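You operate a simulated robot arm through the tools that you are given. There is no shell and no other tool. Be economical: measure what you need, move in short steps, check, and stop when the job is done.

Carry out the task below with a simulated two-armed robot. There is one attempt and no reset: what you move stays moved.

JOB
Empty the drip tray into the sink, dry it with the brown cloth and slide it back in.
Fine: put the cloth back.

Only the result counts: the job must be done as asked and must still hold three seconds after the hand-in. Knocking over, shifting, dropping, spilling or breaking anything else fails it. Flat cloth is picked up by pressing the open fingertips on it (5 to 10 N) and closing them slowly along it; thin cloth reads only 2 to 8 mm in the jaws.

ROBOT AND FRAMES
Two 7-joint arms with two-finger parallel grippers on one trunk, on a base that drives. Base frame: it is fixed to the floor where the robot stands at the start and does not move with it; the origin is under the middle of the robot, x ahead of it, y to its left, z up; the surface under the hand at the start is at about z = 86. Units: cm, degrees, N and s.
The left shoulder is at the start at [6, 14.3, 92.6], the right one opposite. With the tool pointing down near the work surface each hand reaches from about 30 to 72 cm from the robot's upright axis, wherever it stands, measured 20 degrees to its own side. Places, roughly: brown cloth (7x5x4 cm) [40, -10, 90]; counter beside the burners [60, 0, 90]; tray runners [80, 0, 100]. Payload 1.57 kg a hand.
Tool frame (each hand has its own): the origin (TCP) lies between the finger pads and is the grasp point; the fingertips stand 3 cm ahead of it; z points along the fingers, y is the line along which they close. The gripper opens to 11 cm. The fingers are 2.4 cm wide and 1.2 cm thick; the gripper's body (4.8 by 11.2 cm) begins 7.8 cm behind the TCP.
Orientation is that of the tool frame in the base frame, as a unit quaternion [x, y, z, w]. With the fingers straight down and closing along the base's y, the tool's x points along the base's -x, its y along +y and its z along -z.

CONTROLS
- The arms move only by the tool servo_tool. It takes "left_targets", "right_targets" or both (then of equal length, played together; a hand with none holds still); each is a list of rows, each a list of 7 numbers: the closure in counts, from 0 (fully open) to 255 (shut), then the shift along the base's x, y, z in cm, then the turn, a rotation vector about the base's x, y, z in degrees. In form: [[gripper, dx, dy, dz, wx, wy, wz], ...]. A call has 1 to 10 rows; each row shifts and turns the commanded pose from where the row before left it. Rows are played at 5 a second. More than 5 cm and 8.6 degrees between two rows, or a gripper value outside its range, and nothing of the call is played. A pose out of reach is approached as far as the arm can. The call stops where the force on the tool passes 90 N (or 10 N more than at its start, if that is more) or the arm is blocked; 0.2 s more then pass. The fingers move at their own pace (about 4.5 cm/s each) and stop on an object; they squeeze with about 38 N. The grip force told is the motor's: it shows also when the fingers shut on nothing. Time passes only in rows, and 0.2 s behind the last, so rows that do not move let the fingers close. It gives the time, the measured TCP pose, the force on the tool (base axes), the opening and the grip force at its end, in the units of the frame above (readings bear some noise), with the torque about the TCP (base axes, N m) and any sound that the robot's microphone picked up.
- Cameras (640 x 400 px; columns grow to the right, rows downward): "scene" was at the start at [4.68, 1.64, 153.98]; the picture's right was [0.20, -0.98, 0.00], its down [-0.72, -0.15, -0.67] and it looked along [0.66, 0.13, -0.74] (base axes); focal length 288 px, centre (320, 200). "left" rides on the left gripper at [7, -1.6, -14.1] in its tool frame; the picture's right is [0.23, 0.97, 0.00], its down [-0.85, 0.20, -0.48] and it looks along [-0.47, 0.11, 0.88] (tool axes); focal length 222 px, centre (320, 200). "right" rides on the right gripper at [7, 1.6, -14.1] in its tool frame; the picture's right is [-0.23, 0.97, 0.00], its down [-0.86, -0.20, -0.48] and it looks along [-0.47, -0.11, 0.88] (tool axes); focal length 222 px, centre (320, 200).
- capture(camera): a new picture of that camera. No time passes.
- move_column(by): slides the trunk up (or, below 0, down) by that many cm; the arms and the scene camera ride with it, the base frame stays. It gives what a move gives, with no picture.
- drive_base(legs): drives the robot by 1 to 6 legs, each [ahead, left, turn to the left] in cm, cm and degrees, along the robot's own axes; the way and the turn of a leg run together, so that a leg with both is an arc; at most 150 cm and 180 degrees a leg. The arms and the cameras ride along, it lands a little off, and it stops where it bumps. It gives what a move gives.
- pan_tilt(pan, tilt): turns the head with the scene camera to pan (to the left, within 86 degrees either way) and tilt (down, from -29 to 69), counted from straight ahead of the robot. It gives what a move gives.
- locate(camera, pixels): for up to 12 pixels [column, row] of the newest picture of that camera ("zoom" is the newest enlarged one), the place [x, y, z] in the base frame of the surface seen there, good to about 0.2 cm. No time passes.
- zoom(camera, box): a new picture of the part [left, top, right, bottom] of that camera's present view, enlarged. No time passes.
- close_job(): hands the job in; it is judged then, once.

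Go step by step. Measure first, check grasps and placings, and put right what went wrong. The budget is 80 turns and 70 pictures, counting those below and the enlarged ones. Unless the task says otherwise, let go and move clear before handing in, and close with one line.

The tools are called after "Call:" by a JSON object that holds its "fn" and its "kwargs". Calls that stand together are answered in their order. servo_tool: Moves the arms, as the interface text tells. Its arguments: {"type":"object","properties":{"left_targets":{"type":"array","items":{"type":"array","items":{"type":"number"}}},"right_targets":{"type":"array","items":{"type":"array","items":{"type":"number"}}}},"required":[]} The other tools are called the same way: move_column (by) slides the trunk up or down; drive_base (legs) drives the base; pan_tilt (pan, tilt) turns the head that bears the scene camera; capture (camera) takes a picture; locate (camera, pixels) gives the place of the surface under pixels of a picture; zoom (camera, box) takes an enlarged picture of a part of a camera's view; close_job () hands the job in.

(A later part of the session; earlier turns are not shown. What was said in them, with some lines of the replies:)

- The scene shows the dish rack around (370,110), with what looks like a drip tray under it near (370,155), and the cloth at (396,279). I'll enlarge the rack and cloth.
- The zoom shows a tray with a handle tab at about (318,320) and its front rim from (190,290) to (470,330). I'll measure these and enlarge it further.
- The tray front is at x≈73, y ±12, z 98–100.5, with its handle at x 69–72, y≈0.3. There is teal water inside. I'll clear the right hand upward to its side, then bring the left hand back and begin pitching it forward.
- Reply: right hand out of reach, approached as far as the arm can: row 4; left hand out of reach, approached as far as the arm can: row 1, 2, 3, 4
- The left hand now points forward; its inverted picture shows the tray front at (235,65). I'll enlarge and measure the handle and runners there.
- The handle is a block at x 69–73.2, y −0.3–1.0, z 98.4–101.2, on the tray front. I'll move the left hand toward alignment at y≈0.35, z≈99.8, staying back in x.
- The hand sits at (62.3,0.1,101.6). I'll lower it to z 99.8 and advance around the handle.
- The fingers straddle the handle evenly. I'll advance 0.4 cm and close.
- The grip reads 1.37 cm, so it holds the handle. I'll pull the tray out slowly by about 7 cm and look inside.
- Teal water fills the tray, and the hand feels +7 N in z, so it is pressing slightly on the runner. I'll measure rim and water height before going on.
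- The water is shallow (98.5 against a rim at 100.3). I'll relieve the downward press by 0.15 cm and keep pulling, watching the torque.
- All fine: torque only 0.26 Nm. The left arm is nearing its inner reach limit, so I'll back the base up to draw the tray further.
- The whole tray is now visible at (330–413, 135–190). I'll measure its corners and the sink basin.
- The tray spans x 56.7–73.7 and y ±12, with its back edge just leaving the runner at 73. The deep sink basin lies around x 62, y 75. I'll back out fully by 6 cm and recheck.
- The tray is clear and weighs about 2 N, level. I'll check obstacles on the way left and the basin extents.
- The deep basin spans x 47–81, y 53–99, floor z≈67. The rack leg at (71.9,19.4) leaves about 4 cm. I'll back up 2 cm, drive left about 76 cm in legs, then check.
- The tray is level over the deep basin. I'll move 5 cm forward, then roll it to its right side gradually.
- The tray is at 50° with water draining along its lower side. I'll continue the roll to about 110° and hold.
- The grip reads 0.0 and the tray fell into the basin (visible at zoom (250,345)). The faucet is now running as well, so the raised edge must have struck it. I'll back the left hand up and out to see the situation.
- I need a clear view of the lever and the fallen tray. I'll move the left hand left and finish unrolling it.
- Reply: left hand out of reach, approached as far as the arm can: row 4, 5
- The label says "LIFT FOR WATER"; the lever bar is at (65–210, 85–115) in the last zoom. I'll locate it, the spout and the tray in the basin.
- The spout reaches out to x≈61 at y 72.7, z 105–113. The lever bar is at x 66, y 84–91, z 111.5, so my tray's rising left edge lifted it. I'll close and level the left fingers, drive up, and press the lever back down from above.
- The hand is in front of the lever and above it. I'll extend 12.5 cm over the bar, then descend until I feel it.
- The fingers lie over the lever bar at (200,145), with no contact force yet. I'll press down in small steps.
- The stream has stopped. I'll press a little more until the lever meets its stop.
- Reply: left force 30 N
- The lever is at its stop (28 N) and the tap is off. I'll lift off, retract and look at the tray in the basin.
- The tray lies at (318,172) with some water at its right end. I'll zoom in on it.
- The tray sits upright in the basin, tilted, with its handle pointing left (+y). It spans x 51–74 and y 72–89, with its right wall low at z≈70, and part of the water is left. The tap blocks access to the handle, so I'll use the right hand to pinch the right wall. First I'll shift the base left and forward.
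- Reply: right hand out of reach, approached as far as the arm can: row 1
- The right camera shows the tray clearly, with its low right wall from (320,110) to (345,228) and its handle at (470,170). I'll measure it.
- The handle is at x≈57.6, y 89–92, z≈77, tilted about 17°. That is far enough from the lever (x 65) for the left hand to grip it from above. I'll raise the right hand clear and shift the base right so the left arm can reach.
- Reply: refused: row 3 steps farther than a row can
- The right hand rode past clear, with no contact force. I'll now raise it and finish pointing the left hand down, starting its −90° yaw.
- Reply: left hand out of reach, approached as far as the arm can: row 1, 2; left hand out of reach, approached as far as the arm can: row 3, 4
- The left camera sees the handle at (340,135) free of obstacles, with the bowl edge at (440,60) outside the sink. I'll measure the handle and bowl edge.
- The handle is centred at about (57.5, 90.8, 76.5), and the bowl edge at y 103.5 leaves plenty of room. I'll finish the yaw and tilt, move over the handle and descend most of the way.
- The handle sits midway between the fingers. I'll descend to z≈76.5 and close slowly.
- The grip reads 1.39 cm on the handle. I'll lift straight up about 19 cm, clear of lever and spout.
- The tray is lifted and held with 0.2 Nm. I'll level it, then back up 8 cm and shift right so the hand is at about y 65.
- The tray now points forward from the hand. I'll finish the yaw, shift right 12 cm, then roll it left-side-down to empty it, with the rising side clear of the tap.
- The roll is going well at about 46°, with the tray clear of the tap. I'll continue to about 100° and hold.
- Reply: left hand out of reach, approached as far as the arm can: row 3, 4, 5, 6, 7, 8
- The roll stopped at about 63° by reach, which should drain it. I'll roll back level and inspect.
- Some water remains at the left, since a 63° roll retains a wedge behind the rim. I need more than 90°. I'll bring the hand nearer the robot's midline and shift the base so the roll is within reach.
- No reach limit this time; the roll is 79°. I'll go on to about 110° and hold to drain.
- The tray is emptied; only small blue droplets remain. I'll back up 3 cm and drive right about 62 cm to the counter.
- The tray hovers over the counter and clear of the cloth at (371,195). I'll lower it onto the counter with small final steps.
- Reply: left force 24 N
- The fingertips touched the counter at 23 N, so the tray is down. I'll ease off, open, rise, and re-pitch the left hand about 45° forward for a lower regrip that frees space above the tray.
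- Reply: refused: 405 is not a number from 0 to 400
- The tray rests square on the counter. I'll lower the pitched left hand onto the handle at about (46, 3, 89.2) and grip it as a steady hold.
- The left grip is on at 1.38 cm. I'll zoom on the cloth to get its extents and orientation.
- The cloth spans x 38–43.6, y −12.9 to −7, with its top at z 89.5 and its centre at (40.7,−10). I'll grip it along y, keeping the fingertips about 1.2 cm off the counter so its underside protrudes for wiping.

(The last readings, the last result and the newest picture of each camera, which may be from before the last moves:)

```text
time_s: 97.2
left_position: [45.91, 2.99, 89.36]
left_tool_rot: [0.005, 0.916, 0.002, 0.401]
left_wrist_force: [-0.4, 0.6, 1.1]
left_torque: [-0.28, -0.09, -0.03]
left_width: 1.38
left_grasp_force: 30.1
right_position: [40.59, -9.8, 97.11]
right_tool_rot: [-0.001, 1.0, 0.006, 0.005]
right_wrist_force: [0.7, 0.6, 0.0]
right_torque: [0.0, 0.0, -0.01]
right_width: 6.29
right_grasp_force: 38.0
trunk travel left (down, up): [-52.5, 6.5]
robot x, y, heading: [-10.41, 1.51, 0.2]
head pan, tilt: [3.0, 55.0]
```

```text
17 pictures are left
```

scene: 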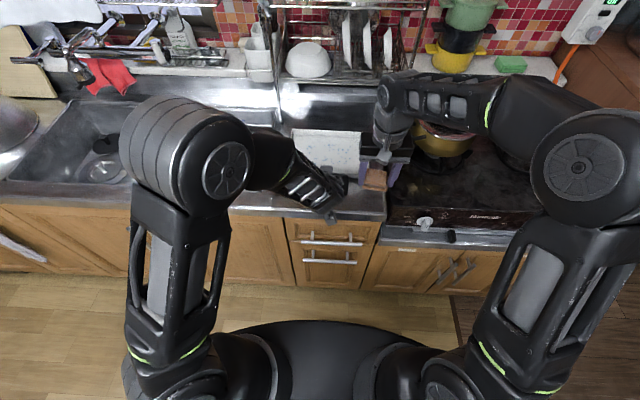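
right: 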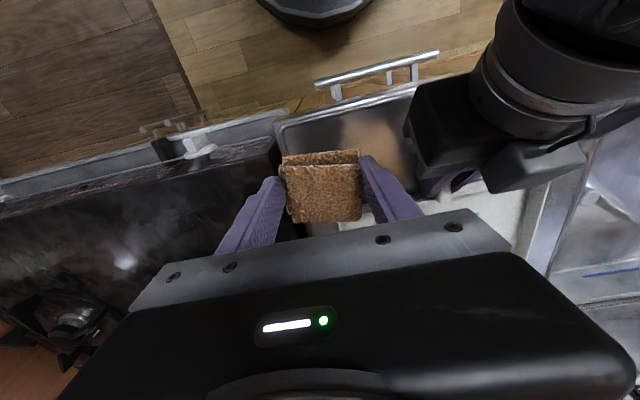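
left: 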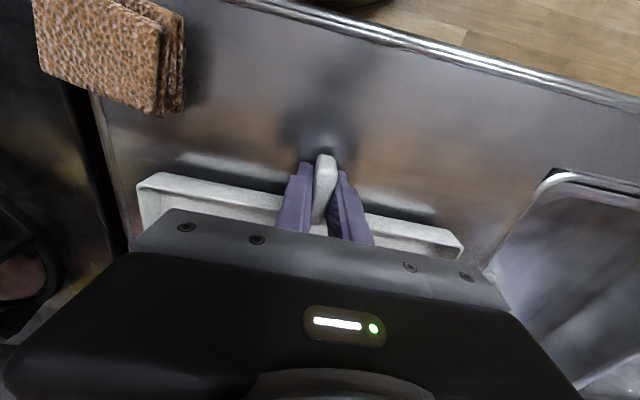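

The cloth is held firmly (6.3 cm), and the view of the tray is good. I'll zoom on the tray to locate droplets and rims.

Call:
{"fn": "zoom", "kwargs": {"camera": "scene", "box": [270, 110, 390, 185]}}

Call:
{"fn": "locate", "kwargs": {"camera": "zoom", "pixels": [[125, 105], [480, 115], [478, 330], [300, 200], [200, 160], [400, 180], [430, 150], [150, 180], [220, 200], [120, 200], [420, 250], [300, 120]]}}

```text
5.33 times, centred on (330, 148) of scene
```

zoom: 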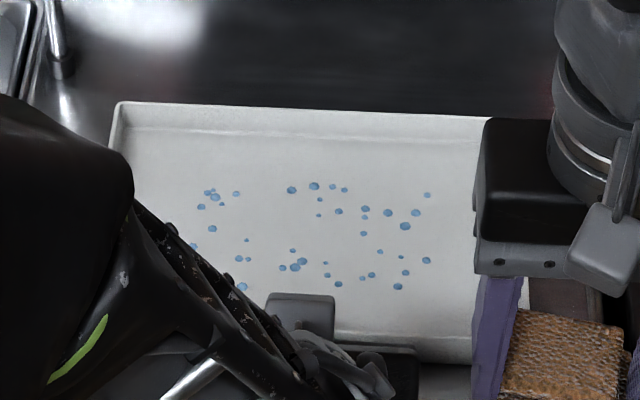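

```text
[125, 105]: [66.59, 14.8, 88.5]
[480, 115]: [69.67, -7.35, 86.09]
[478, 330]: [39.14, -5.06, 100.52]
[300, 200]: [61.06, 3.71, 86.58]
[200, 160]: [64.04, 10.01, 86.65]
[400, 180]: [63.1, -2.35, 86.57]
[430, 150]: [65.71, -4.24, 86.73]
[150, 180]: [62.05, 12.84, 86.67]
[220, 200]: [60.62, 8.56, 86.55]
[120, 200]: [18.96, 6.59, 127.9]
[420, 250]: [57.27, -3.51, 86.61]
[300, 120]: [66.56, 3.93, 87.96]
```

The floor is at z 86.6 and the rim at 88.5, with droplets between x 54–62.5 and y −4.5–10. I'll carry the cloth over the far right of the tray and lower it to contact.

Call:
{"fn": "servo_tool", "kwargs": {"right_targets": [[255, 4.5, 1.2, 0, 0, 0, 0], [255, 4.5, 1.2, 0, 0, 0, 0], [255, 4.5, 1.2, 0, 0, 0, 0], [255, 4.5, 1.2, 0, 0, 0, 0], [255, 4.5, 1, 0, 0, 0, 0], [255, 0, 0, -2.5, 0, 0, 0], [255, 0, 0, -2, 0, 0, 0], [255, 0, 0, -1.2, 0, 0, 0], [255, 0, 0, -0.5, 0, 0, 0], [255, 0, 0, 0, 0, 0, 0]]}}

```text
time_s: 99.4
left_position: [45.66, 2.94, 89.36]
left_tool_rot: [0.006, 0.916, 0.002, 0.401]
left_wrist_force: [3.8, -3.8, -3.7]
left_torque: [0.09, 0.05, 0.17]
left_width: 1.36
left_grasp_force: 29.7
right_position: [54.95, -6.03, 91.37]
right_tool_rot: [-0.001, 1.0, 0.006, 0.008]
right_wrist_force: [-3.1, 1.7, 34.6]
right_torque: [-1.11, 0.46, -0.19]
right_width: 6.11
right_grasp_force: 37.8
right hand out of reach, approached as far as the arm can: row 4, 5
trunk travel left (down, up): [-52.5, 6.5]
robot x, y, heading: [-10.09, 1.68, 0.3]
head pan, tilt: [3.0, 55.0]
```

The right arm ran out of reach at x 55, and a finger pressed on the right rim (35 N). I'll lift it, release and raise the left hand, and drive closer.

Call:
{"fn": "servo_tool", "kwargs": {"right_targets": [[255, 0, 0, 2, 0, 0, 0], [255, 0, 0, 3, 0, 0, 0], [255, 0, 0, 3, 0, 0, 0], [255, -1, 0, 0, 0, 0, 0], [255, -1, 0, 0, 0, 0, 0], [255, 0, 0, 0, 0, 0, 0], [255, 0, 0, 0, 0, 0, 0], [255, 0, 0, 0, 0, 0, 0]], "left_targets": [[255, 0, 0, 0, 0, 0, 0], [255, 0, 0, 0, 0, 0, 0], [150, 0, 0, 0, 0, 0, 0], [60, 0, 0, 0, 0, 0, 0], [60, 0, 0, 0.5, 0, 0, 0], [60, -1, 0, 3, 0, 0, 0], [60, -2, 0, 3, 0, 0, 0], [60, -2, 0, 1, 0, 0, 0]]}}

Call:
{"fn": "drive_base", "kwargs": {"legs": [[8, 0, 0]]}}

Call:
{"fn": "zoom", "kwargs": {"camera": "scene", "box": [240, 100, 432, 220]}}

```text
time_s: 101.2
left_position: [41.0, 3.01, 96.72]
left_tool_rot: [0.006, 0.916, 0.002, 0.4]
left_wrist_force: [0.0, 0.1, -0.1]
left_torque: [0.02, 0.0, 0.02]
left_width: 8.42
left_grasp_force: 0.1
right_position: [53.06, -6.04, 98.1]
right_tool_rot: [0.0, 1.0, 0.005, 0.005]
right_wrist_force: [0.4, 0.2, -0.5]
right_torque: [0.0, -0.02, 0.0]
right_width: 6.11
right_grasp_force: 38.3
right hand out of reach, approached as far as the arm can: row 3
trunk travel left (down, up): [-52.5, 6.5]
robot x, y, heading: [-10.02, 1.7, 0.0]
head pan, tilt: [3.0, 55.0]
```

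```text
time_s: 102.3
left_position: [49.07, 2.99, 96.57]
left_tool_rot: [0.006, 0.917, 0.002, 0.4]
left_wrist_force: [0.7, -0.1, 0.0]
left_torque: [-0.01, 0.02, 0.02]
left_width: 8.44
left_grasp_force: 0.0
right_position: [61.11, -6.02, 97.99]
right_tool_rot: [0.0, 1.0, 0.005, 0.004]
right_wrist_force: [1.1, 0.1, -1.0]
right_torque: [-0.01, 0.0, 0.04]
right_width: 6.09
right_grasp_force: 38.4
trunk travel left (down, up): [-52.5, 6.5]
robot x, y, heading: [-2.28, 1.58, 0.0]
head pan, tilt: [3.0, 55.0]
```

```text
3.33 times, centred on (336, 160) of scene
```

zoom: 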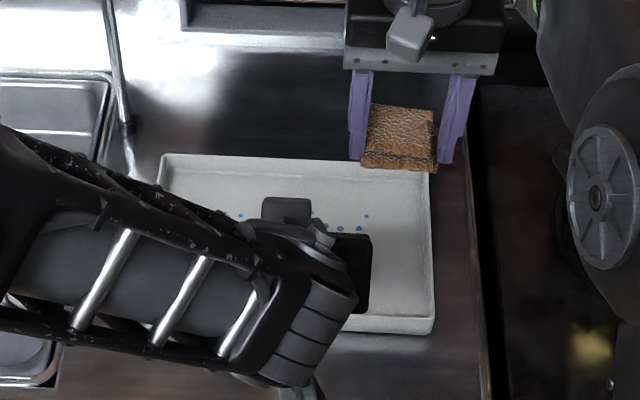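

The tray stayed in place. I'll regrip its handle with the left hand (back 3.3 cm, down 7.2 cm, close).

Call:
{"fn": "servo_tool", "kwargs": {"left_targets": [[60, -1.7, 0, 0, 0, 0, 0], [60, -1.6, 0, 0, 0, 0, 0], [60, 0, 0, -3, 0, 0, 0], [60, 0, 0, -3, 0, 0, 0], [60, 0, 0, -1.1, 0, 0, 0], [150, 0, 0, 0, 0, 0, 0], [220, 0, 0, 0, 0, 0, 0], [255, 0, 0, 0, 0, 0, 0], [255, 0, 0, 0, 0, 0, 0], [255, 0, 0, 0, 0, 0, 0]]}}

Call:
{"fn": "zoom", "kwargs": {"camera": "scene", "box": [240, 100, 432, 220]}}

Call:
{"fn": "locate", "kwargs": {"camera": "zoom", "pixels": [[165, 157], [427, 172], [433, 320], [400, 240], [330, 175], [366, 216], [425, 250]]}}

```text
time_s: 104.5
left_position: [45.72, 2.86, 89.51]
left_tool_rot: [0.005, 0.916, 0.003, 0.401]
left_wrist_force: [-0.5, 0.1, -0.4]
left_torque: [-0.14, -0.02, 0.11]
left_width: 1.41
left_grasp_force: 19.1
right_position: [60.94, -6.05, 98.05]
right_tool_rot: [0.0, 1.0, 0.005, 0.005]
right_wrist_force: [-0.7, 0.3, 0.0]
right_torque: [-0.02, 0.01, -0.03]
right_width: 6.09
right_grasp_force: 37.7
trunk travel left (down, up): [-52.5, 6.5]
robot x, y, heading: [-2.73, 1.23, 0.1]
head pan, tilt: [3.0, 55.0]
```

```text
3.33 times, centred on (336, 160) of scene
```

zoom: 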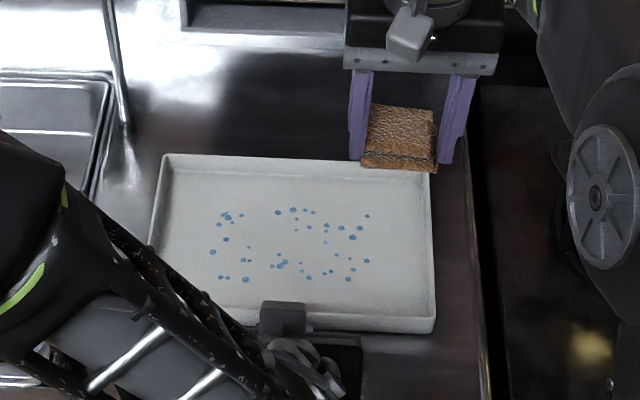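

```text
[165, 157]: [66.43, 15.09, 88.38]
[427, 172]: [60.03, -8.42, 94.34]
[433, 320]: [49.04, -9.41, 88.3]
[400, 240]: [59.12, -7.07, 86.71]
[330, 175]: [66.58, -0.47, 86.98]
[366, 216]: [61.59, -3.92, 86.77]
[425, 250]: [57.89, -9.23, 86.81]
```

The tray is held, and the droplets span x 54–62, y −4.3–9. I'll position the cloth at (62.6, −4.3) and lower to light contact.

Call:
{"fn": "servo_tool", "kwargs": {"right_targets": [[255, 0.8, 0.9, 0, 0, 0, 0], [255, 0.8, 0.9, -2, 0, 0, 0], [255, 0, 0, -2.5, 0, 0, 0], [255, 0, 0, -1.5, 0, 0, 0], [255, 0, 0, -0.6, 0, 0, 0], [255, 0, 0, -0.3, 0, 0, 0], [255, 0, 0, 0, 0, 0, 0]]}}

```text
time_s: 106.1
left_position: [45.69, 2.81, 89.63]
left_tool_rot: [0.006, 0.916, 0.002, 0.4]
left_wrist_force: [0.7, 0.7, 0.7]
left_torque: [-0.2, 0.0, 0.05]
left_width: 1.35
left_grasp_force: 30.1
right_position: [62.55, -4.23, 91.16]
right_tool_rot: [0.0, 1.0, 0.005, 0.006]
right_wrist_force: [0.8, -0.2, -0.7]
right_torque: [-0.01, 0.01, 0.03]
right_width: 6.1
right_grasp_force: 37.8
trunk travel left (down, up): [-52.5, 6.5]
robot x, y, heading: [-2.49, 1.33, 0.2]
head pan, tilt: [3.0, 55.0]
```

No contact yet. I'll lower in 0.2 cm steps.

Call:
{"fn": "servo_tool", "kwargs": {"right_targets": [[255, 0, 0, -0.2, 0, 0, 0], [255, 0, 0, -0.2, 0, 0, 0], [255, 0, 0, 0, 0, 0, 0]]}}

```text
time_s: 106.9
left_position: [45.73, 2.78, 89.59]
left_tool_rot: [0.007, 0.916, 0.001, 0.401]
left_wrist_force: [0.4, 0.1, 0.5]
left_torque: [-0.23, -0.1, 0.03]
left_width: 1.36
left_grasp_force: 30.5
right_position: [62.68, -4.29, 90.8]
right_tool_rot: [0.0, 1.0, 0.005, 0.005]
right_wrist_force: [0.2, -0.5, -1.0]
right_torque: [-0.01, 0.03, 0.01]
right_width: 6.09
right_grasp_force: 38.3
trunk travel left (down, up): [-52.5, 6.5]
robot x, y, heading: [-2.37, 1.46, 0.7]
head pan, tilt: [3.0, 55.0]
```

Call:
{"fn": "servo_tool", "kwargs": {"right_targets": [[255, 0, 0, -0.2, 0, 0, 0], [255, 0, 0, -0.15, 0, 0, 0], [255, 0, 0, 0, 0, 0, 0]]}}

Call:
{"fn": "capture", "kwargs": {"camera": "right"}}

```text
time_s: 107.7
left_position: [45.7, 2.88, 89.57]
left_tool_rot: [0.005, 0.916, 0.003, 0.401]
left_wrist_force: [5.3, -1.8, -2.3]
left_torque: [-0.09, 0.4, 0.19]
left_width: 1.35
left_grasp_force: 30.2
right_position: [62.67, -4.25, 90.52]
right_tool_rot: [0.0, 1.0, 0.006, 0.007]
right_wrist_force: [-1.3, -0.1, 14.5]
right_torque: [-0.46, 0.29, -0.06]
right_width: 6.09
right_grasp_force: 37.8
trunk travel left (down, up): [-52.5, 6.5]
robot x, y, heading: [-2.02, 1.92, 0.5]
head pan, tilt: [3.0, 55.0]
```

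```text
13 pictures are left
```

right: 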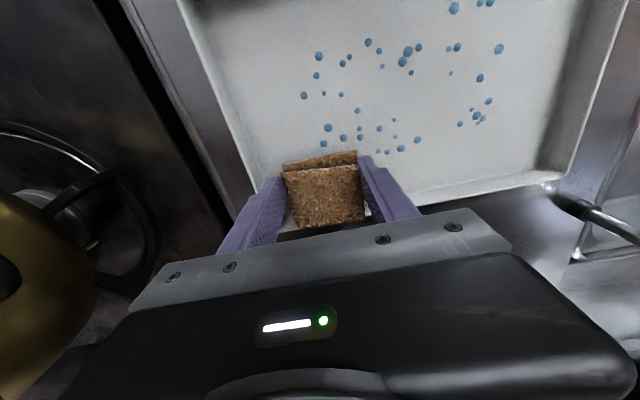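

Contact is made (14 N, mostly at the cloth's front-right corner). I'll ease slightly and make a first stroke to the left, then check.

Call:
{"fn": "servo_tool", "kwargs": {"right_targets": [[255, 0, 0.5, 0.04, 0, 0, 0], [255, 0, 1.8, 0, 0, 0, 0], [255, 0, 2, 0, 0, 0, 0], [255, 0, 2, 0, 0, 0, 0], [255, 0, 2, 0, 0, 0, 0], [255, 0, 2, 0, 0, 0, 0], [255, 0, 2, 0, 0, 0, 0], [255, 0, 1.8, 0, 0, 0, 0], [255, 0, 0, 0, 0, 0, 0]]}}

Call:
{"fn": "zoom", "kwargs": {"camera": "scene", "box": [240, 100, 432, 220]}}

```text
time_s: 109.7
left_position: [45.52, 2.93, 89.52]
left_tool_rot: [0.006, 0.916, 0.002, 0.4]
left_wrist_force: [2.7, 5.9, -9.2]
left_torque: [-0.05, 0.52, 0.58]
left_width: 1.37
left_grasp_force: 30.4
right_position: [62.52, 6.9, 90.57]
right_tool_rot: [0.0, 1.0, 0.007, 0.009]
right_wrist_force: [1.6, -4.5, 27.1]
right_torque: [-1.07, 0.35, 0.08]
right_width: 6.1
right_grasp_force: 38.1
right hand out of reach, approached as far as the arm can: row 7, 8
trunk travel left (down, up): [-52.5, 6.5]
robot x, y, heading: [-2.25, 1.5, 0.2]
head pan, tilt: [3.0, 55.0]
```

```text
3.33 times, centred on (336, 160) of scene
```

zoom: 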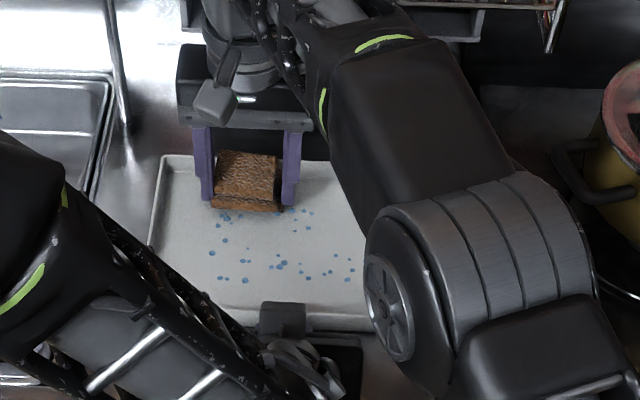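

Some droplets remain just in front of the cloth. I'll measure where the cloth's lower edge is and lighten the press.

Call:
{"fn": "locate", "kwargs": {"camera": "zoom", "pixels": [[215, 207], [278, 210], [245, 195], [245, 155], [295, 211], [250, 180], [308, 228], [212, 253], [222, 278], [280, 265], [350, 280], [204, 195]]}}

Call:
{"fn": "servo_tool", "kwargs": {"right_targets": [[255, 0, 0, 0.05, 0, 0, 0], [255, -2, 0, 0, 0, 0, 0], [255, -2, 0, 0, 0, 0, 0], [255, 0, 0, 0, 0, 0, 0]]}}

Call:
{"fn": "zoom", "kwargs": {"camera": "scene", "box": [240, 100, 432, 220]}}

```text
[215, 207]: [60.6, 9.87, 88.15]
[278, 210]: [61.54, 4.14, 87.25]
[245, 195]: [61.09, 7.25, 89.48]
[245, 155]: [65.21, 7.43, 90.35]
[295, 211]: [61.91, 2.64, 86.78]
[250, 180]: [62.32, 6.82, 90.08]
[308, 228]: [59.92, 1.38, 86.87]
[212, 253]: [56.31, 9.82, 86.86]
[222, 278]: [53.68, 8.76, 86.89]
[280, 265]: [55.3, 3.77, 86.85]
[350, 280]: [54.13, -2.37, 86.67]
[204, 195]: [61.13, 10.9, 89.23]
```

```text
time_s: 110.7
left_position: [45.72, 2.88, 89.66]
left_tool_rot: [0.007, 0.916, 0.0, 0.4]
left_wrist_force: [-4.1, 0.6, -5.0]
left_torque: [-0.07, 0.22, 0.2]
left_width: 1.37
left_grasp_force: 30.3
right_position: [58.37, 6.88, 90.48]
right_tool_rot: [-0.001, 1.0, 0.006, 0.005]
right_wrist_force: [3.5, 1.9, 8.2]
right_torque: [-0.2, -0.05, 0.12]
right_width: 6.08
right_grasp_force: 37.9
trunk travel left (down, up): [-52.5, 6.5]
robot x, y, heading: [-2.42, 1.72, 0.3]
head pan, tilt: [3.0, 55.0]
```

```text
3.33 times, centred on (336, 160) of scene
```

zoom: 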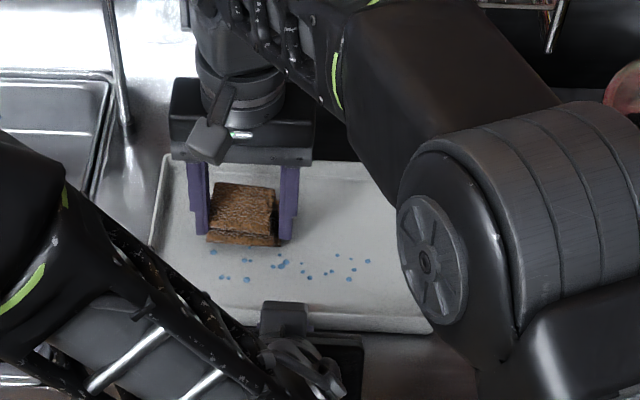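

The far rows of droplets are gone and force is a good 8 N. I'll extend a bit left, then sweep right along x≈58, step nearer, and sweep left.

Call:
{"fn": "servo_tool", "kwargs": {"right_targets": [[255, 0, 1.5, 0, 0, 0, 0], [255, 0, 1.3, 0, 0, 0, 0], [255, 0, -2, 0, 0, 0, 0], [255, 0, -2, 0, 0, 0, 0], [255, 0, -2, 0, 0, 0, 0], [255, 0, -2, 0, 0, 0, 0], [255, 0, -2, 0, 0, 0, 0], [255, 0, -2, 0, 0, 0, 0], [255, 0, -1.8, 0, 0, 0, 0], [255, 0, 0, 0, 0, 0, 0]]}}

Call:
{"fn": "servo_tool", "kwargs": {"right_targets": [[255, -2, 0, 0, 0, 0, 0], [255, -2, 0, 0, 0, 0, 0], [255, 0, 2, 0, 0, 0, 0], [255, 0, 2, 0, 0, 0, 0], [255, 0, 2, 0, 0, 0, 0], [255, 0, 2, 0, 0, 0, 0], [255, 0, 2, 0, 0, 0, 0], [255, 0, 2, 0, 0, 0, 0], [255, 0, 1.5, 0, 0, 0, 0], [255, 0, 0, 0, 0, 0, 0]]}}

Call:
{"fn": "zoom", "kwargs": {"camera": "scene", "box": [240, 100, 432, 220]}}

```text
time_s: 112.9
left_position: [45.74, 2.81, 89.51]
left_tool_rot: [0.006, 0.916, 0.002, 0.401]
left_wrist_force: [-0.7, -2.0, 1.4]
left_torque: [-0.37, -0.47, -0.27]
left_width: 1.36
left_grasp_force: 30.0
right_position: [58.39, -3.91, 90.6]
right_tool_rot: [0.0, 1.0, 0.005, 0.006]
right_wrist_force: [0.5, -0.1, 1.6]
right_torque: [-0.07, 0.01, 0.0]
right_width: 6.1
right_grasp_force: 38.3
trunk travel left (down, up): [-52.5, 6.5]
robot x, y, heading: [-2.44, 1.3, 0.1]
head pan, tilt: [3.0, 55.0]
```

```text
time_s: 115.1
left_position: [45.72, 2.94, 89.58]
left_tool_rot: [0.005, 0.916, 0.002, 0.401]
left_wrist_force: [1.0, 0.7, 0.3]
left_torque: [-0.26, -0.06, -0.13]
left_width: 1.37
left_grasp_force: 30.4
right_position: [54.33, 9.46, 90.59]
right_tool_rot: [0.0, 1.0, 0.005, 0.005]
right_wrist_force: [0.1, -0.8, 5.1]
right_torque: [-0.2, 0.11, 0.02]
right_width: 6.07
right_grasp_force: 38.0
trunk travel left (down, up): [-52.5, 6.5]
robot x, y, heading: [-2.49, 1.3, 0.3]
head pan, tilt: [3.0, 55.0]
```

```text
3.33 times, centred on (336, 160) of scene
```

zoom: 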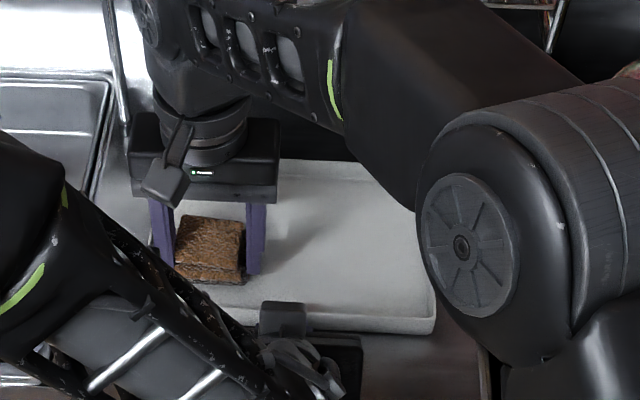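

No droplets are visible now. For thoroughness I'll do a final pass up the left strip and back right across the middle, pressing slightly more.

Call:
{"fn": "servo_tool", "kwargs": {"right_targets": [[255, 2, 0, -0.04, 0, 0, 0], [255, 2, 0, 0, 0, 0, 0], [255, 2, 0, 0, 0, 0, 0], [255, 0, -2.3, 0, 0, 0, 0], [255, 0, -2.3, 0, 0, 0, 0], [255, 0, -2.3, 0, 0, 0, 0], [255, 0, -2.3, 0, 0, 0, 0], [255, 0, -2.3, 0, 0, 0, 0], [255, 0, -2.1, 0, 0, 0, 0], [255, -2, 0, 0, 0, 0, 0]]}}

Call:
{"fn": "servo_tool", "kwargs": {"right_targets": [[255, -2, 0, 0, 0, 0, 0], [255, -2, 0, 0, 0, 0, 0], [255, 0, 0, 2, 0, 0, 0], [255, 0, 0, 3, 0, 0, 0], [255, 0, 0, 3, 0, 0, 0], [255, -3, -1, 0, 0, 0, 0], [255, -3, -1, 0, 0, 0, 0], [255, -3, -1, 0, 0, 0, 0], [255, -3, -1.5, 0, 0, 0, 0], [255, 0, 0, 0, 0, 0, 0]]}}

Call:
{"fn": "zoom", "kwargs": {"camera": "scene", "box": [240, 110, 432, 230]}}

```text
time_s: 117.3
left_position: [45.65, 2.93, 89.45]
left_tool_rot: [0.005, 0.916, 0.002, 0.4]
left_wrist_force: [-1.8, 0.5, 1.0]
left_torque: [-0.38, -0.06, -0.17]
left_width: 1.35
left_grasp_force: 29.8
right_position: [58.24, -4.17, 90.61]
right_tool_rot: [-0.001, 1.0, 0.005, 0.005]
right_wrist_force: [0.1, -0.3, 1.9]
right_torque: [-0.09, 0.04, 0.01]
right_width: 6.09
right_grasp_force: 37.8
trunk travel left (down, up): [-52.5, 6.5]
robot x, y, heading: [-2.27, 1.26, -0.1]
head pan, tilt: [3.0, 55.0]
```

```text
time_s: 119.5
left_position: [45.72, 2.7, 89.58]
left_tool_rot: [0.005, 0.916, 0.001, 0.4]
left_wrist_force: [0.7, -0.1, 1.2]
left_torque: [-0.3, -0.07, -0.04]
left_width: 1.35
left_grasp_force: 30.2
right_position: [42.57, -8.72, 98.79]
right_tool_rot: [0.001, 1.0, 0.005, 0.006]
right_wrist_force: [-0.3, -0.7, -1.0]
right_torque: [0.0, 0.02, -0.03]
right_width: 6.1
right_grasp_force: 37.8
trunk travel left (down, up): [-52.5, 6.5]
robot x, y, heading: [-2.31, 1.06, 0.4]
head pan, tilt: [3.0, 55.0]
```

```text
3.33 times, centred on (336, 170) of scene
```

zoom: 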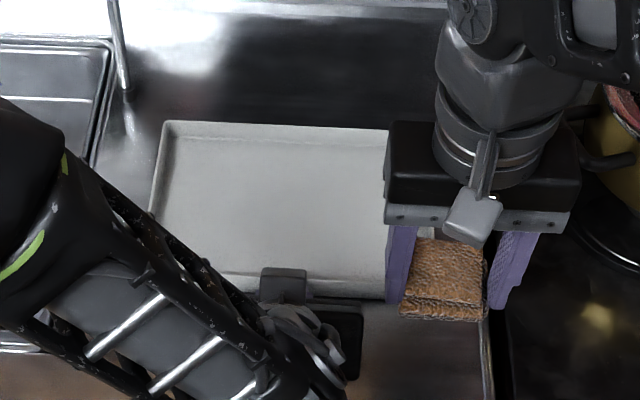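

The tray looks clean and dry. I'll return the cloth to its spot at (40.5,−10), lowering to the counter.

Call:
{"fn": "servo_tool", "kwargs": {"right_targets": [[255, -1.1, -0.7, 0, 0, 0, 0], [255, -1, -0.6, -2, 0, 0, 0], [255, 0, 0, -3, 0, 0, 0], [255, 0, 0, -2.5, 0, 0, 0], [255, 0, 0, -1, 0, 0, 0], [255, 0, 0, -0.2, 0, 0, 0], [255, 0, 0, 0, 0, 0, 0]]}}

```text
time_s: 121.1
left_position: [45.61, 2.83, 89.65]
left_tool_rot: [0.006, 0.916, 0.002, 0.401]
left_wrist_force: [0.2, -0.3, -0.2]
left_torque: [0.0, 0.15, 0.02]
left_width: 1.35
left_grasp_force: 30.2
right_position: [40.34, -9.97, 90.15]
right_tool_rot: [-0.001, 1.0, 0.005, 0.006]
right_wrist_force: [-3.6, -3.2, 25.1]
right_torque: [-0.92, 0.44, 0.0]
right_width: 6.09
right_grasp_force: 38.0
trunk travel left (down, up): [-52.5, 6.5]
robot x, y, heading: [-2.23, 1.41, 0.3]
head pan, tilt: [3.0, 55.0]
```

The cloth is on the counter (25 N). I'll ease up, open partly, and lift away.

Call:
{"fn": "servo_tool", "kwargs": {"right_targets": [[255, 0, 0, 0.15, 0, 0, 0], [150, 0, 0, 0, 0, 0, 0], [70, 0, 0, 0, 0, 0, 0], [70, 0, 0, 0, 0, 0, 0], [70, 0, 0, 0, 0, 0, 0], [70, 0, 0, 2, 0, 0, 0], [70, 0, 0, 4, 0, 0, 0], [70, 0, 0, 4, 0, 0, 0], [70, 0, -2, 3, 0, 0, 0], [70, 0, -3, 0, 0, 0, 0]]}}

Call:
{"fn": "zoom", "kwargs": {"camera": "right", "box": [240, 60, 440, 185]}}

```text
time_s: 123.3
left_position: [45.71, 2.86, 89.59]
left_tool_rot: [0.005, 0.916, 0.003, 0.402]
left_wrist_force: [-1.4, -0.8, 2.1]
left_torque: [-0.15, -0.06, 0.08]
left_width: 1.36
left_grasp_force: 30.5
right_position: [40.47, -15.18, 102.87]
right_tool_rot: [-0.001, 1.0, 0.005, 0.004]
right_wrist_force: [-0.2, 0.5, -0.8]
right_torque: [0.02, 0.01, -0.04]
right_width: 7.99
right_grasp_force: 0.1
trunk travel left (down, up): [-52.5, 6.5]
robot x, y, heading: [-2.25, 1.27, 0.2]
head pan, tilt: [3.0, 55.0]
```

```text
3.20 times, centred on (340, 122) of right
```

zoom: 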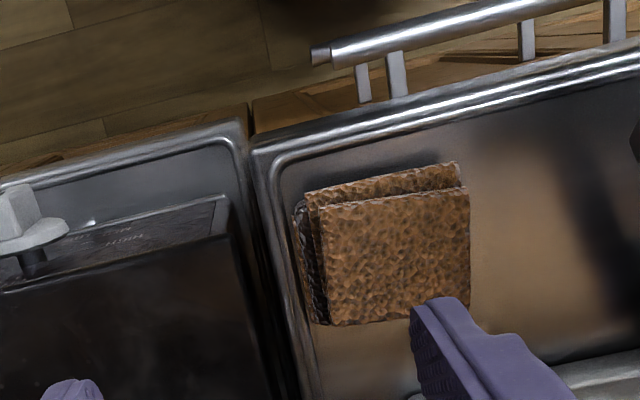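

The cloth is back on its spot. Now I'll lift the tray about 12.4 cm, shift it to y≈0.35 while the right hand moves aside, and check its attitude.

Call:
{"fn": "locate", "kwargs": {"camera": "zoom", "pixels": [[325, 215], [465, 195], [465, 305], [340, 320], [395, 255]]}}

Call:
{"fn": "servo_tool", "kwargs": {"left_targets": [[255, 0, 0, 1, 0, 0, 0], [255, 0, 0, 2, 0, 0, 0], [255, 0, -0.5, 2.5, 0, 0, 0], [255, 0, -0.5, 2.5, 0, 0, 0], [255, 0, -0.5, 2.5, 0, 0, 0], [255, 0, -0.5, 1.5, 0, 0, 0], [255, 0, -0.5, 0.5, 0, 0, 0], [255, 0, 0, 0, 0, 0, 0]], "right_targets": [[70, -1, -2, 0, 0, 0, 0], [70, -1, -2, 0, 0, 0, 0], [70, -1, -2, 0, 0, 0, 0], [70, -1, -2, 0, 0, 0, 0], [70, 0, 0, 0, 0, 0, 0], [70, 0, 0, 0, 0, 0, 0], [70, 0, 0, 0, 0, 0, 0], [70, 0, 0, 0, 0, 0, 0]]}}

Call:
{"fn": "zoom", "kwargs": {"camera": "scene", "box": [250, 70, 426, 180]}}

Call:
{"fn": "locate", "kwargs": {"camera": "zoom", "pixels": [[150, 200], [450, 210], [125, 310], [470, 330], [320, 130], [150, 110], [480, 110], [300, 260], [200, 180], [400, 190], [200, 260], [430, 270]]}}

```text
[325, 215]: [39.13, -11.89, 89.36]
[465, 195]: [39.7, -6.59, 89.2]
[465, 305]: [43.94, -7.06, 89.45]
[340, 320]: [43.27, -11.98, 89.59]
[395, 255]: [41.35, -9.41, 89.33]
```

```text
time_s: 125.1
left_position: [45.65, 0.4, 102.15]
left_tool_rot: [0.005, 0.916, 0.002, 0.4]
left_wrist_force: [0.1, -0.3, -1.0]
left_torque: [0.01, 0.17, 0.01]
left_width: 1.39
left_grasp_force: 30.6
right_position: [36.39, -22.96, 103.0]
right_tool_rot: [0.0, 1.0, 0.005, 0.005]
right_wrist_force: [-1.4, 0.0, 0.1]
right_torque: [-0.03, 0.01, -0.01]
right_width: 7.99
right_grasp_force: 0.0
trunk travel left (down, up): [-52.5, 6.5]
robot x, y, heading: [-2.2, 1.54, 0.3]
head pan, tilt: [3.0, 55.0]
```

```text
3.64 times, centred on (338, 125) of scene
```

zoom: 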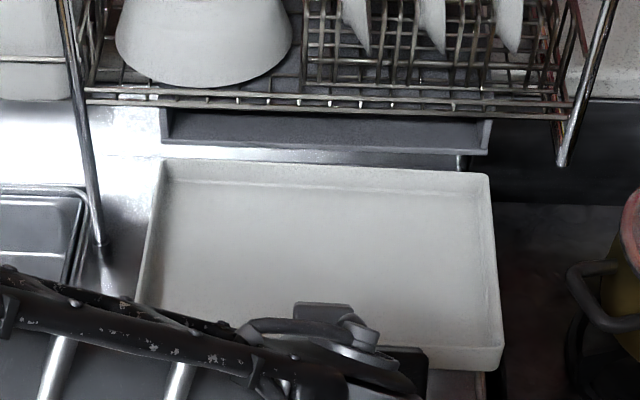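

```text
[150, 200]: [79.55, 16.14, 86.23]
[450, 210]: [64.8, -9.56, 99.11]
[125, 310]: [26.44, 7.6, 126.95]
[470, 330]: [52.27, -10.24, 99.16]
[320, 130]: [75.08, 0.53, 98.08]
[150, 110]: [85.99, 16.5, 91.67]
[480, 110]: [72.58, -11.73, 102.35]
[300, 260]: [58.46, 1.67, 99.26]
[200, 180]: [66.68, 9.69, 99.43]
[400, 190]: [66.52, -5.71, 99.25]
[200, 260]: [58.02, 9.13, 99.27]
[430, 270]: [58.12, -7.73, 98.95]
```

The tray is level with its floor at z≈99.25, and parallel to the runner, whose floor is z 98.08. I'll measure the corner alignment before inserting.

Call:
{"fn": "zoom", "kwargs": {"camera": "scene", "box": [282, 90, 394, 160]}}

Call:
{"fn": "locate", "kwargs": {"camera": "zoom", "pixels": [[70, 142], [82, 150], [588, 165], [578, 170], [66, 60], [80, 75], [578, 85], [590, 75], [64, 90], [590, 105], [70, 200], [592, 230]]}}

```text
5.71 times, centred on (338, 125) of scene
```

zoom: 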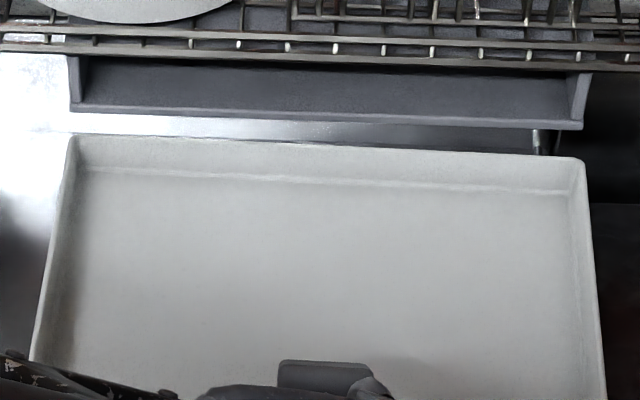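

```text
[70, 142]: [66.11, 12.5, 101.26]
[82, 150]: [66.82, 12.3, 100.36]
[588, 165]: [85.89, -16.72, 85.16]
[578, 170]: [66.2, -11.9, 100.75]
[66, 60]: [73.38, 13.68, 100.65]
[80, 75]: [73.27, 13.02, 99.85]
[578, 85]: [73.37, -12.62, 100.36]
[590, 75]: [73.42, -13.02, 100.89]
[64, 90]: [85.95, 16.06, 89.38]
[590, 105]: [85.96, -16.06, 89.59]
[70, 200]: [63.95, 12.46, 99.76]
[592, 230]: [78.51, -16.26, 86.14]
```

The tray (y −12.2 to 12.6) is centred in the runner (−12.5 to 12.9). I'll lower 0.45 cm and advance it gradually into the runner.

Call:
{"fn": "servo_tool", "kwargs": {"left_targets": [[255, 1, 0, -0.3, 0, 0, 0], [255, 1.5, 0, -0.15, 0, 0, 0], [255, 1.5, 0, 0, 0, 0, 0], [255, 1.5, 0, 0, 0, 0, 0], [255, 1, 0, 0, 0, 0, 0], [255, 1, 0, 0, 0, 0, 0], [255, 1, 0, 0, 0, 0, 0], [255, 1, 0, 0, 0, 0, 0], [255, 1, 0, 0, 0, 0, 0], [255, 0, 0, 0, 0, 0, 0]]}}

Call:
{"fn": "zoom", "kwargs": {"camera": "scene", "box": [250, 70, 426, 180]}}

```text
time_s: 127.3
left_position: [56.22, 0.43, 101.72]
left_tool_rot: [0.005, 0.916, 0.002, 0.401]
left_wrist_force: [-0.3, -1.3, -1.4]
left_torque: [-0.03, 0.19, 0.02]
left_width: 1.35
left_grasp_force: 29.9
right_position: [36.35, -23.01, 103.01]
right_tool_rot: [0.0, 1.0, 0.006, 0.005]
right_wrist_force: [0.2, 0.7, -0.4]
right_torque: [0.01, 0.03, 0.01]
right_width: 7.98
right_grasp_force: 0.0
trunk travel left (down, up): [-52.5, 6.5]
robot x, y, heading: [-2.32, 1.42, 0.3]
head pan, tilt: [3.0, 55.0]
```

```text
3.64 times, centred on (338, 125) of scene
```

zoom: 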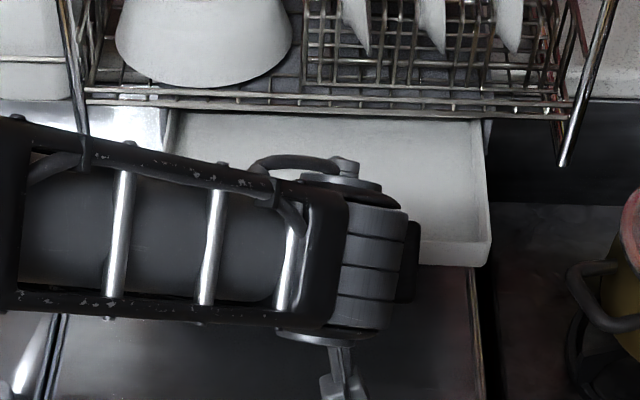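

The tray entered the runner with no contact force. I'll keep sliding it in.

Call:
{"fn": "servo_tool", "kwargs": {"left_targets": [[255, 1, 0, 0, 0, 0, 0], [255, 1.2, 0, 0, 0, 0, 0], [255, 1.2, 0, 0, 0, 0, 0], [255, 1.2, 0, 0, 0, 0, 0], [255, 1.2, 0, 0, 0, 0, 0], [255, 1.2, 0, 0, 0, 0, 0], [255, 1.2, 0, 0, 0, 0, 0], [255, 1.2, 0, 0, 0, 0, 0], [255, 1, 0, 0, 0, 0, 0], [255, 0, 0, 0, 0, 0, 0]]}}

```text
time_s: 129.5
left_position: [66.58, 0.42, 101.6]
left_tool_rot: [0.007, 0.917, 0.002, 0.4]
left_wrist_force: [0.0, -0.8, 0.4]
left_torque: [-0.09, 0.03, -0.07]
left_width: 1.35
left_grasp_force: 29.8
right_position: [36.35, -22.99, 103.1]
right_tool_rot: [-0.001, 1.0, 0.005, 0.006]
right_wrist_force: [0.5, -0.3, 0.4]
right_torque: [-0.02, 0.02, 0.01]
right_width: 7.96
right_grasp_force: 0.1
trunk travel left (down, up): [-52.5, 6.5]
robot x, y, heading: [-2.5, 1.56, 0.3]
head pan, tilt: [3.0, 55.0]
```

Still free. I'll advance the last ~2.7 cm in small steps, then measure the front position.

Call:
{"fn": "servo_tool", "kwargs": {"left_targets": [[255, 0.8, 0, 0, 0, 0, 0], [255, 0.8, 0, 0, 0, 0, 0], [255, 0.6, 0, -0.05, 0, 0, 0], [255, 0.4, 0, -0.05, 0, 0, 0], [255, 0, 0, 0, 0, 0, 0]]}}

Call:
{"fn": "zoom", "kwargs": {"camera": "scene", "box": [270, 80, 430, 180]}}

Call:
{"fn": "locate", "kwargs": {"camera": "zoom", "pixels": [[420, 110], [440, 115], [400, 112], [430, 105], [445, 105], [440, 125], [120, 95], [110, 90]]}}

```text
time_s: 130.7
left_position: [69.21, 0.37, 101.62]
left_tool_rot: [0.006, 0.916, 0.002, 0.401]
left_wrist_force: [0.5, -0.4, -0.1]
left_torque: [-0.18, -0.15, 0.0]
left_width: 1.37
left_grasp_force: 30.0
right_position: [36.34, -22.86, 102.99]
right_tool_rot: [0.0, 1.0, 0.006, 0.005]
right_wrist_force: [-0.6, 0.2, -0.6]
right_torque: [0.0, 0.04, 0.03]
right_width: 8.0
right_grasp_force: 0.0
trunk travel left (down, up): [-52.5, 6.5]
robot x, y, heading: [-2.48, 0.91, 0.3]
head pan, tilt: [3.0, 55.0]
```

```text
4.00 times, centred on (350, 130) of scene
```

zoom: 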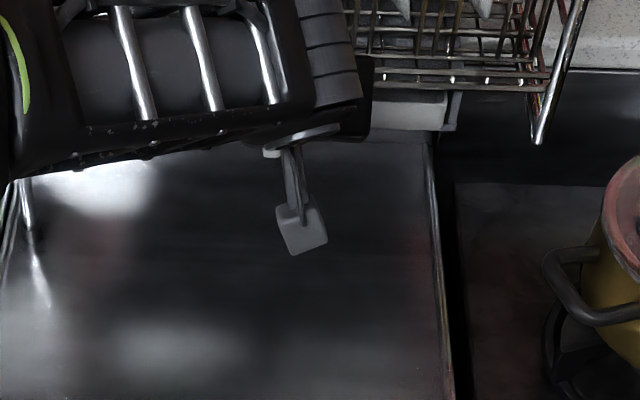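

```text
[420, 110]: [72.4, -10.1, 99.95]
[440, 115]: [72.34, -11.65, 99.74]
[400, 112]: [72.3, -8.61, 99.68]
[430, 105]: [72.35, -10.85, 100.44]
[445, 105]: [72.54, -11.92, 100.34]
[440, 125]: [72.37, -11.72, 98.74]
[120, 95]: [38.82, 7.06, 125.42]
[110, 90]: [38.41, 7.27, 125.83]
```

The front is at x 72.35 against 73.2 originally. I'll push 0.85 cm more.

Call:
{"fn": "servo_tool", "kwargs": {"left_targets": [[255, 0.4, 0, 0, 0, 0, 0], [255, 0.3, 0, 0, 0, 0, 0], [255, 0.15, 0, 0, 0, 0, 0], [255, 0, 0, -0.1, 0, 0, 0], [255, 0, 0, 0, 0, 0, 0]]}}

Call:
{"fn": "servo_tool", "kwargs": {"left_targets": [[150, 0, 0, 0, 0, 0, 0], [80, 0, 0, 0, 0, 0, 0], [60, 0, 0, 0, 0, 0, 0], [60, -0.5, 0, 0, 0, 0, 0], [60, -2, 0, 0.5, 0, 0, 0], [60, -3, 0, 0, 0, 0, 0], [60, -4, 0, 1, 0, 0, 0], [60, -4, 2, 0, 0, 0, 0], [60, -3, 3, 0, 0, 0, 0], [60, -3, 3, 0, 0, 0, 0]]}}

Call:
{"fn": "zoom", "kwargs": {"camera": "scene", "box": [270, 70, 430, 170]}}

```text
time_s: 131.9
left_position: [69.87, 0.31, 101.48]
left_tool_rot: [0.006, 0.916, 0.002, 0.401]
left_wrist_force: [-12.9, -0.9, 1.6]
left_torque: [-0.08, 0.23, 0.28]
left_width: 1.35
left_grasp_force: 29.8
right_position: [36.24, -23.02, 103.12]
right_tool_rot: [0.0, 1.0, 0.006, 0.006]
right_wrist_force: [-1.2, -0.3, 0.7]
right_torque: [0.01, 0.01, 0.01]
right_width: 8.0
right_grasp_force: 0.0
trunk travel left (down, up): [-52.5, 6.5]
robot x, y, heading: [-2.62, 1.55, 0.3]
head pan, tilt: [3.0, 55.0]
```

```text
time_s: 134.1
left_position: [50.31, 8.43, 103.06]
left_tool_rot: [0.006, 0.916, 0.001, 0.4]
left_wrist_force: [-0.6, 0.9, 0.4]
left_torque: [-0.04, 0.05, -0.02]
left_width: 8.41
left_grasp_force: 0.0
right_position: [36.29, -22.88, 103.06]
right_tool_rot: [0.001, 1.0, 0.005, 0.006]
right_wrist_force: [-0.5, -0.2, -0.8]
right_torque: [-0.01, -0.04, 0.01]
right_width: 7.97
right_grasp_force: 0.0
trunk travel left (down, up): [-52.5, 6.5]
robot x, y, heading: [-2.25, 1.3, 0.4]
head pan, tilt: [3.0, 55.0]
```

```text
4.00 times, centred on (350, 120) of scene
```

zoom: 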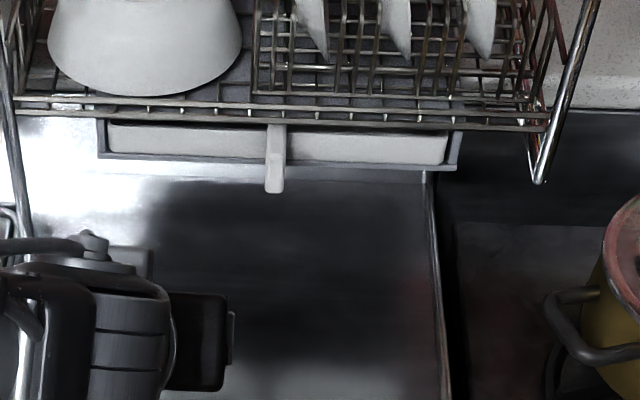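

The tray met its stop (13 N), was released, and stands in the runner with its handle at (274,155). I'll confirm its position and check the tap and sink once more.

Call:
{"fn": "locate", "kwargs": {"camera": "zoom", "pixels": [[200, 135], [400, 150], [274, 185], [110, 145], [445, 155]]}}

Call:
{"fn": "pan_tilt", "kwargs": {"pan": 40, "tilt": 35}}

Call:
{"fn": "capture", "kwargs": {"camera": "scene"}}

```text
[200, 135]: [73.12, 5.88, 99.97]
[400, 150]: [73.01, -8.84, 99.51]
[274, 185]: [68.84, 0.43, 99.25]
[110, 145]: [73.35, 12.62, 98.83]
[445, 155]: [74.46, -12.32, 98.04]
```

```text
time_s: 135.1
left_position: [50.62, 8.33, 103.0]
left_tool_rot: [0.005, 0.916, 0.002, 0.401]
left_wrist_force: [-0.1, 0.1, -0.4]
left_torque: [0.0, 0.0, -0.04]
left_width: 8.43
left_grasp_force: 0.0
right_position: [36.33, -22.9, 103.02]
right_tool_rot: [-0.001, 1.0, 0.004, 0.005]
right_wrist_force: [0.3, 0.4, -0.1]
right_torque: [-0.02, 0.01, 0.02]
right_width: 7.98
right_grasp_force: 0.0
trunk travel left (down, up): [-52.5, 6.5]
robot x, y, heading: [-2.49, 1.29, 0.2]
head pan, tilt: [40.0, 35.0]
```

```text
2 pictures are left
```

scene: 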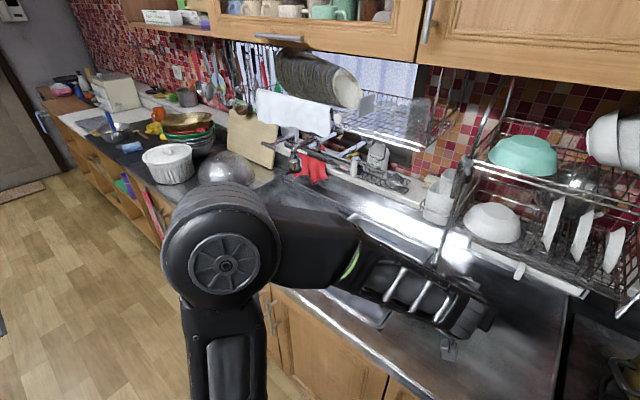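

The tray front is back at x≈73.1 with its handle tip at x 68.8, matching where it started. The tap is off, the cloth is back and both hands are clear, so I'm handing in.

Call:
{"fn": "close_job", "kwargs": {}}

```text
The job is handed in.
```

The drip tray was emptied into the sink, wiped until no droplets showed and slid back to its stop; the brown cloth is within about 0.5 cm of where it lay. While emptying, the tray lifted the tap lever and dropped into the sink, so the water ran for a few seconds until I pushed the lever fully down and picked the tray up again.
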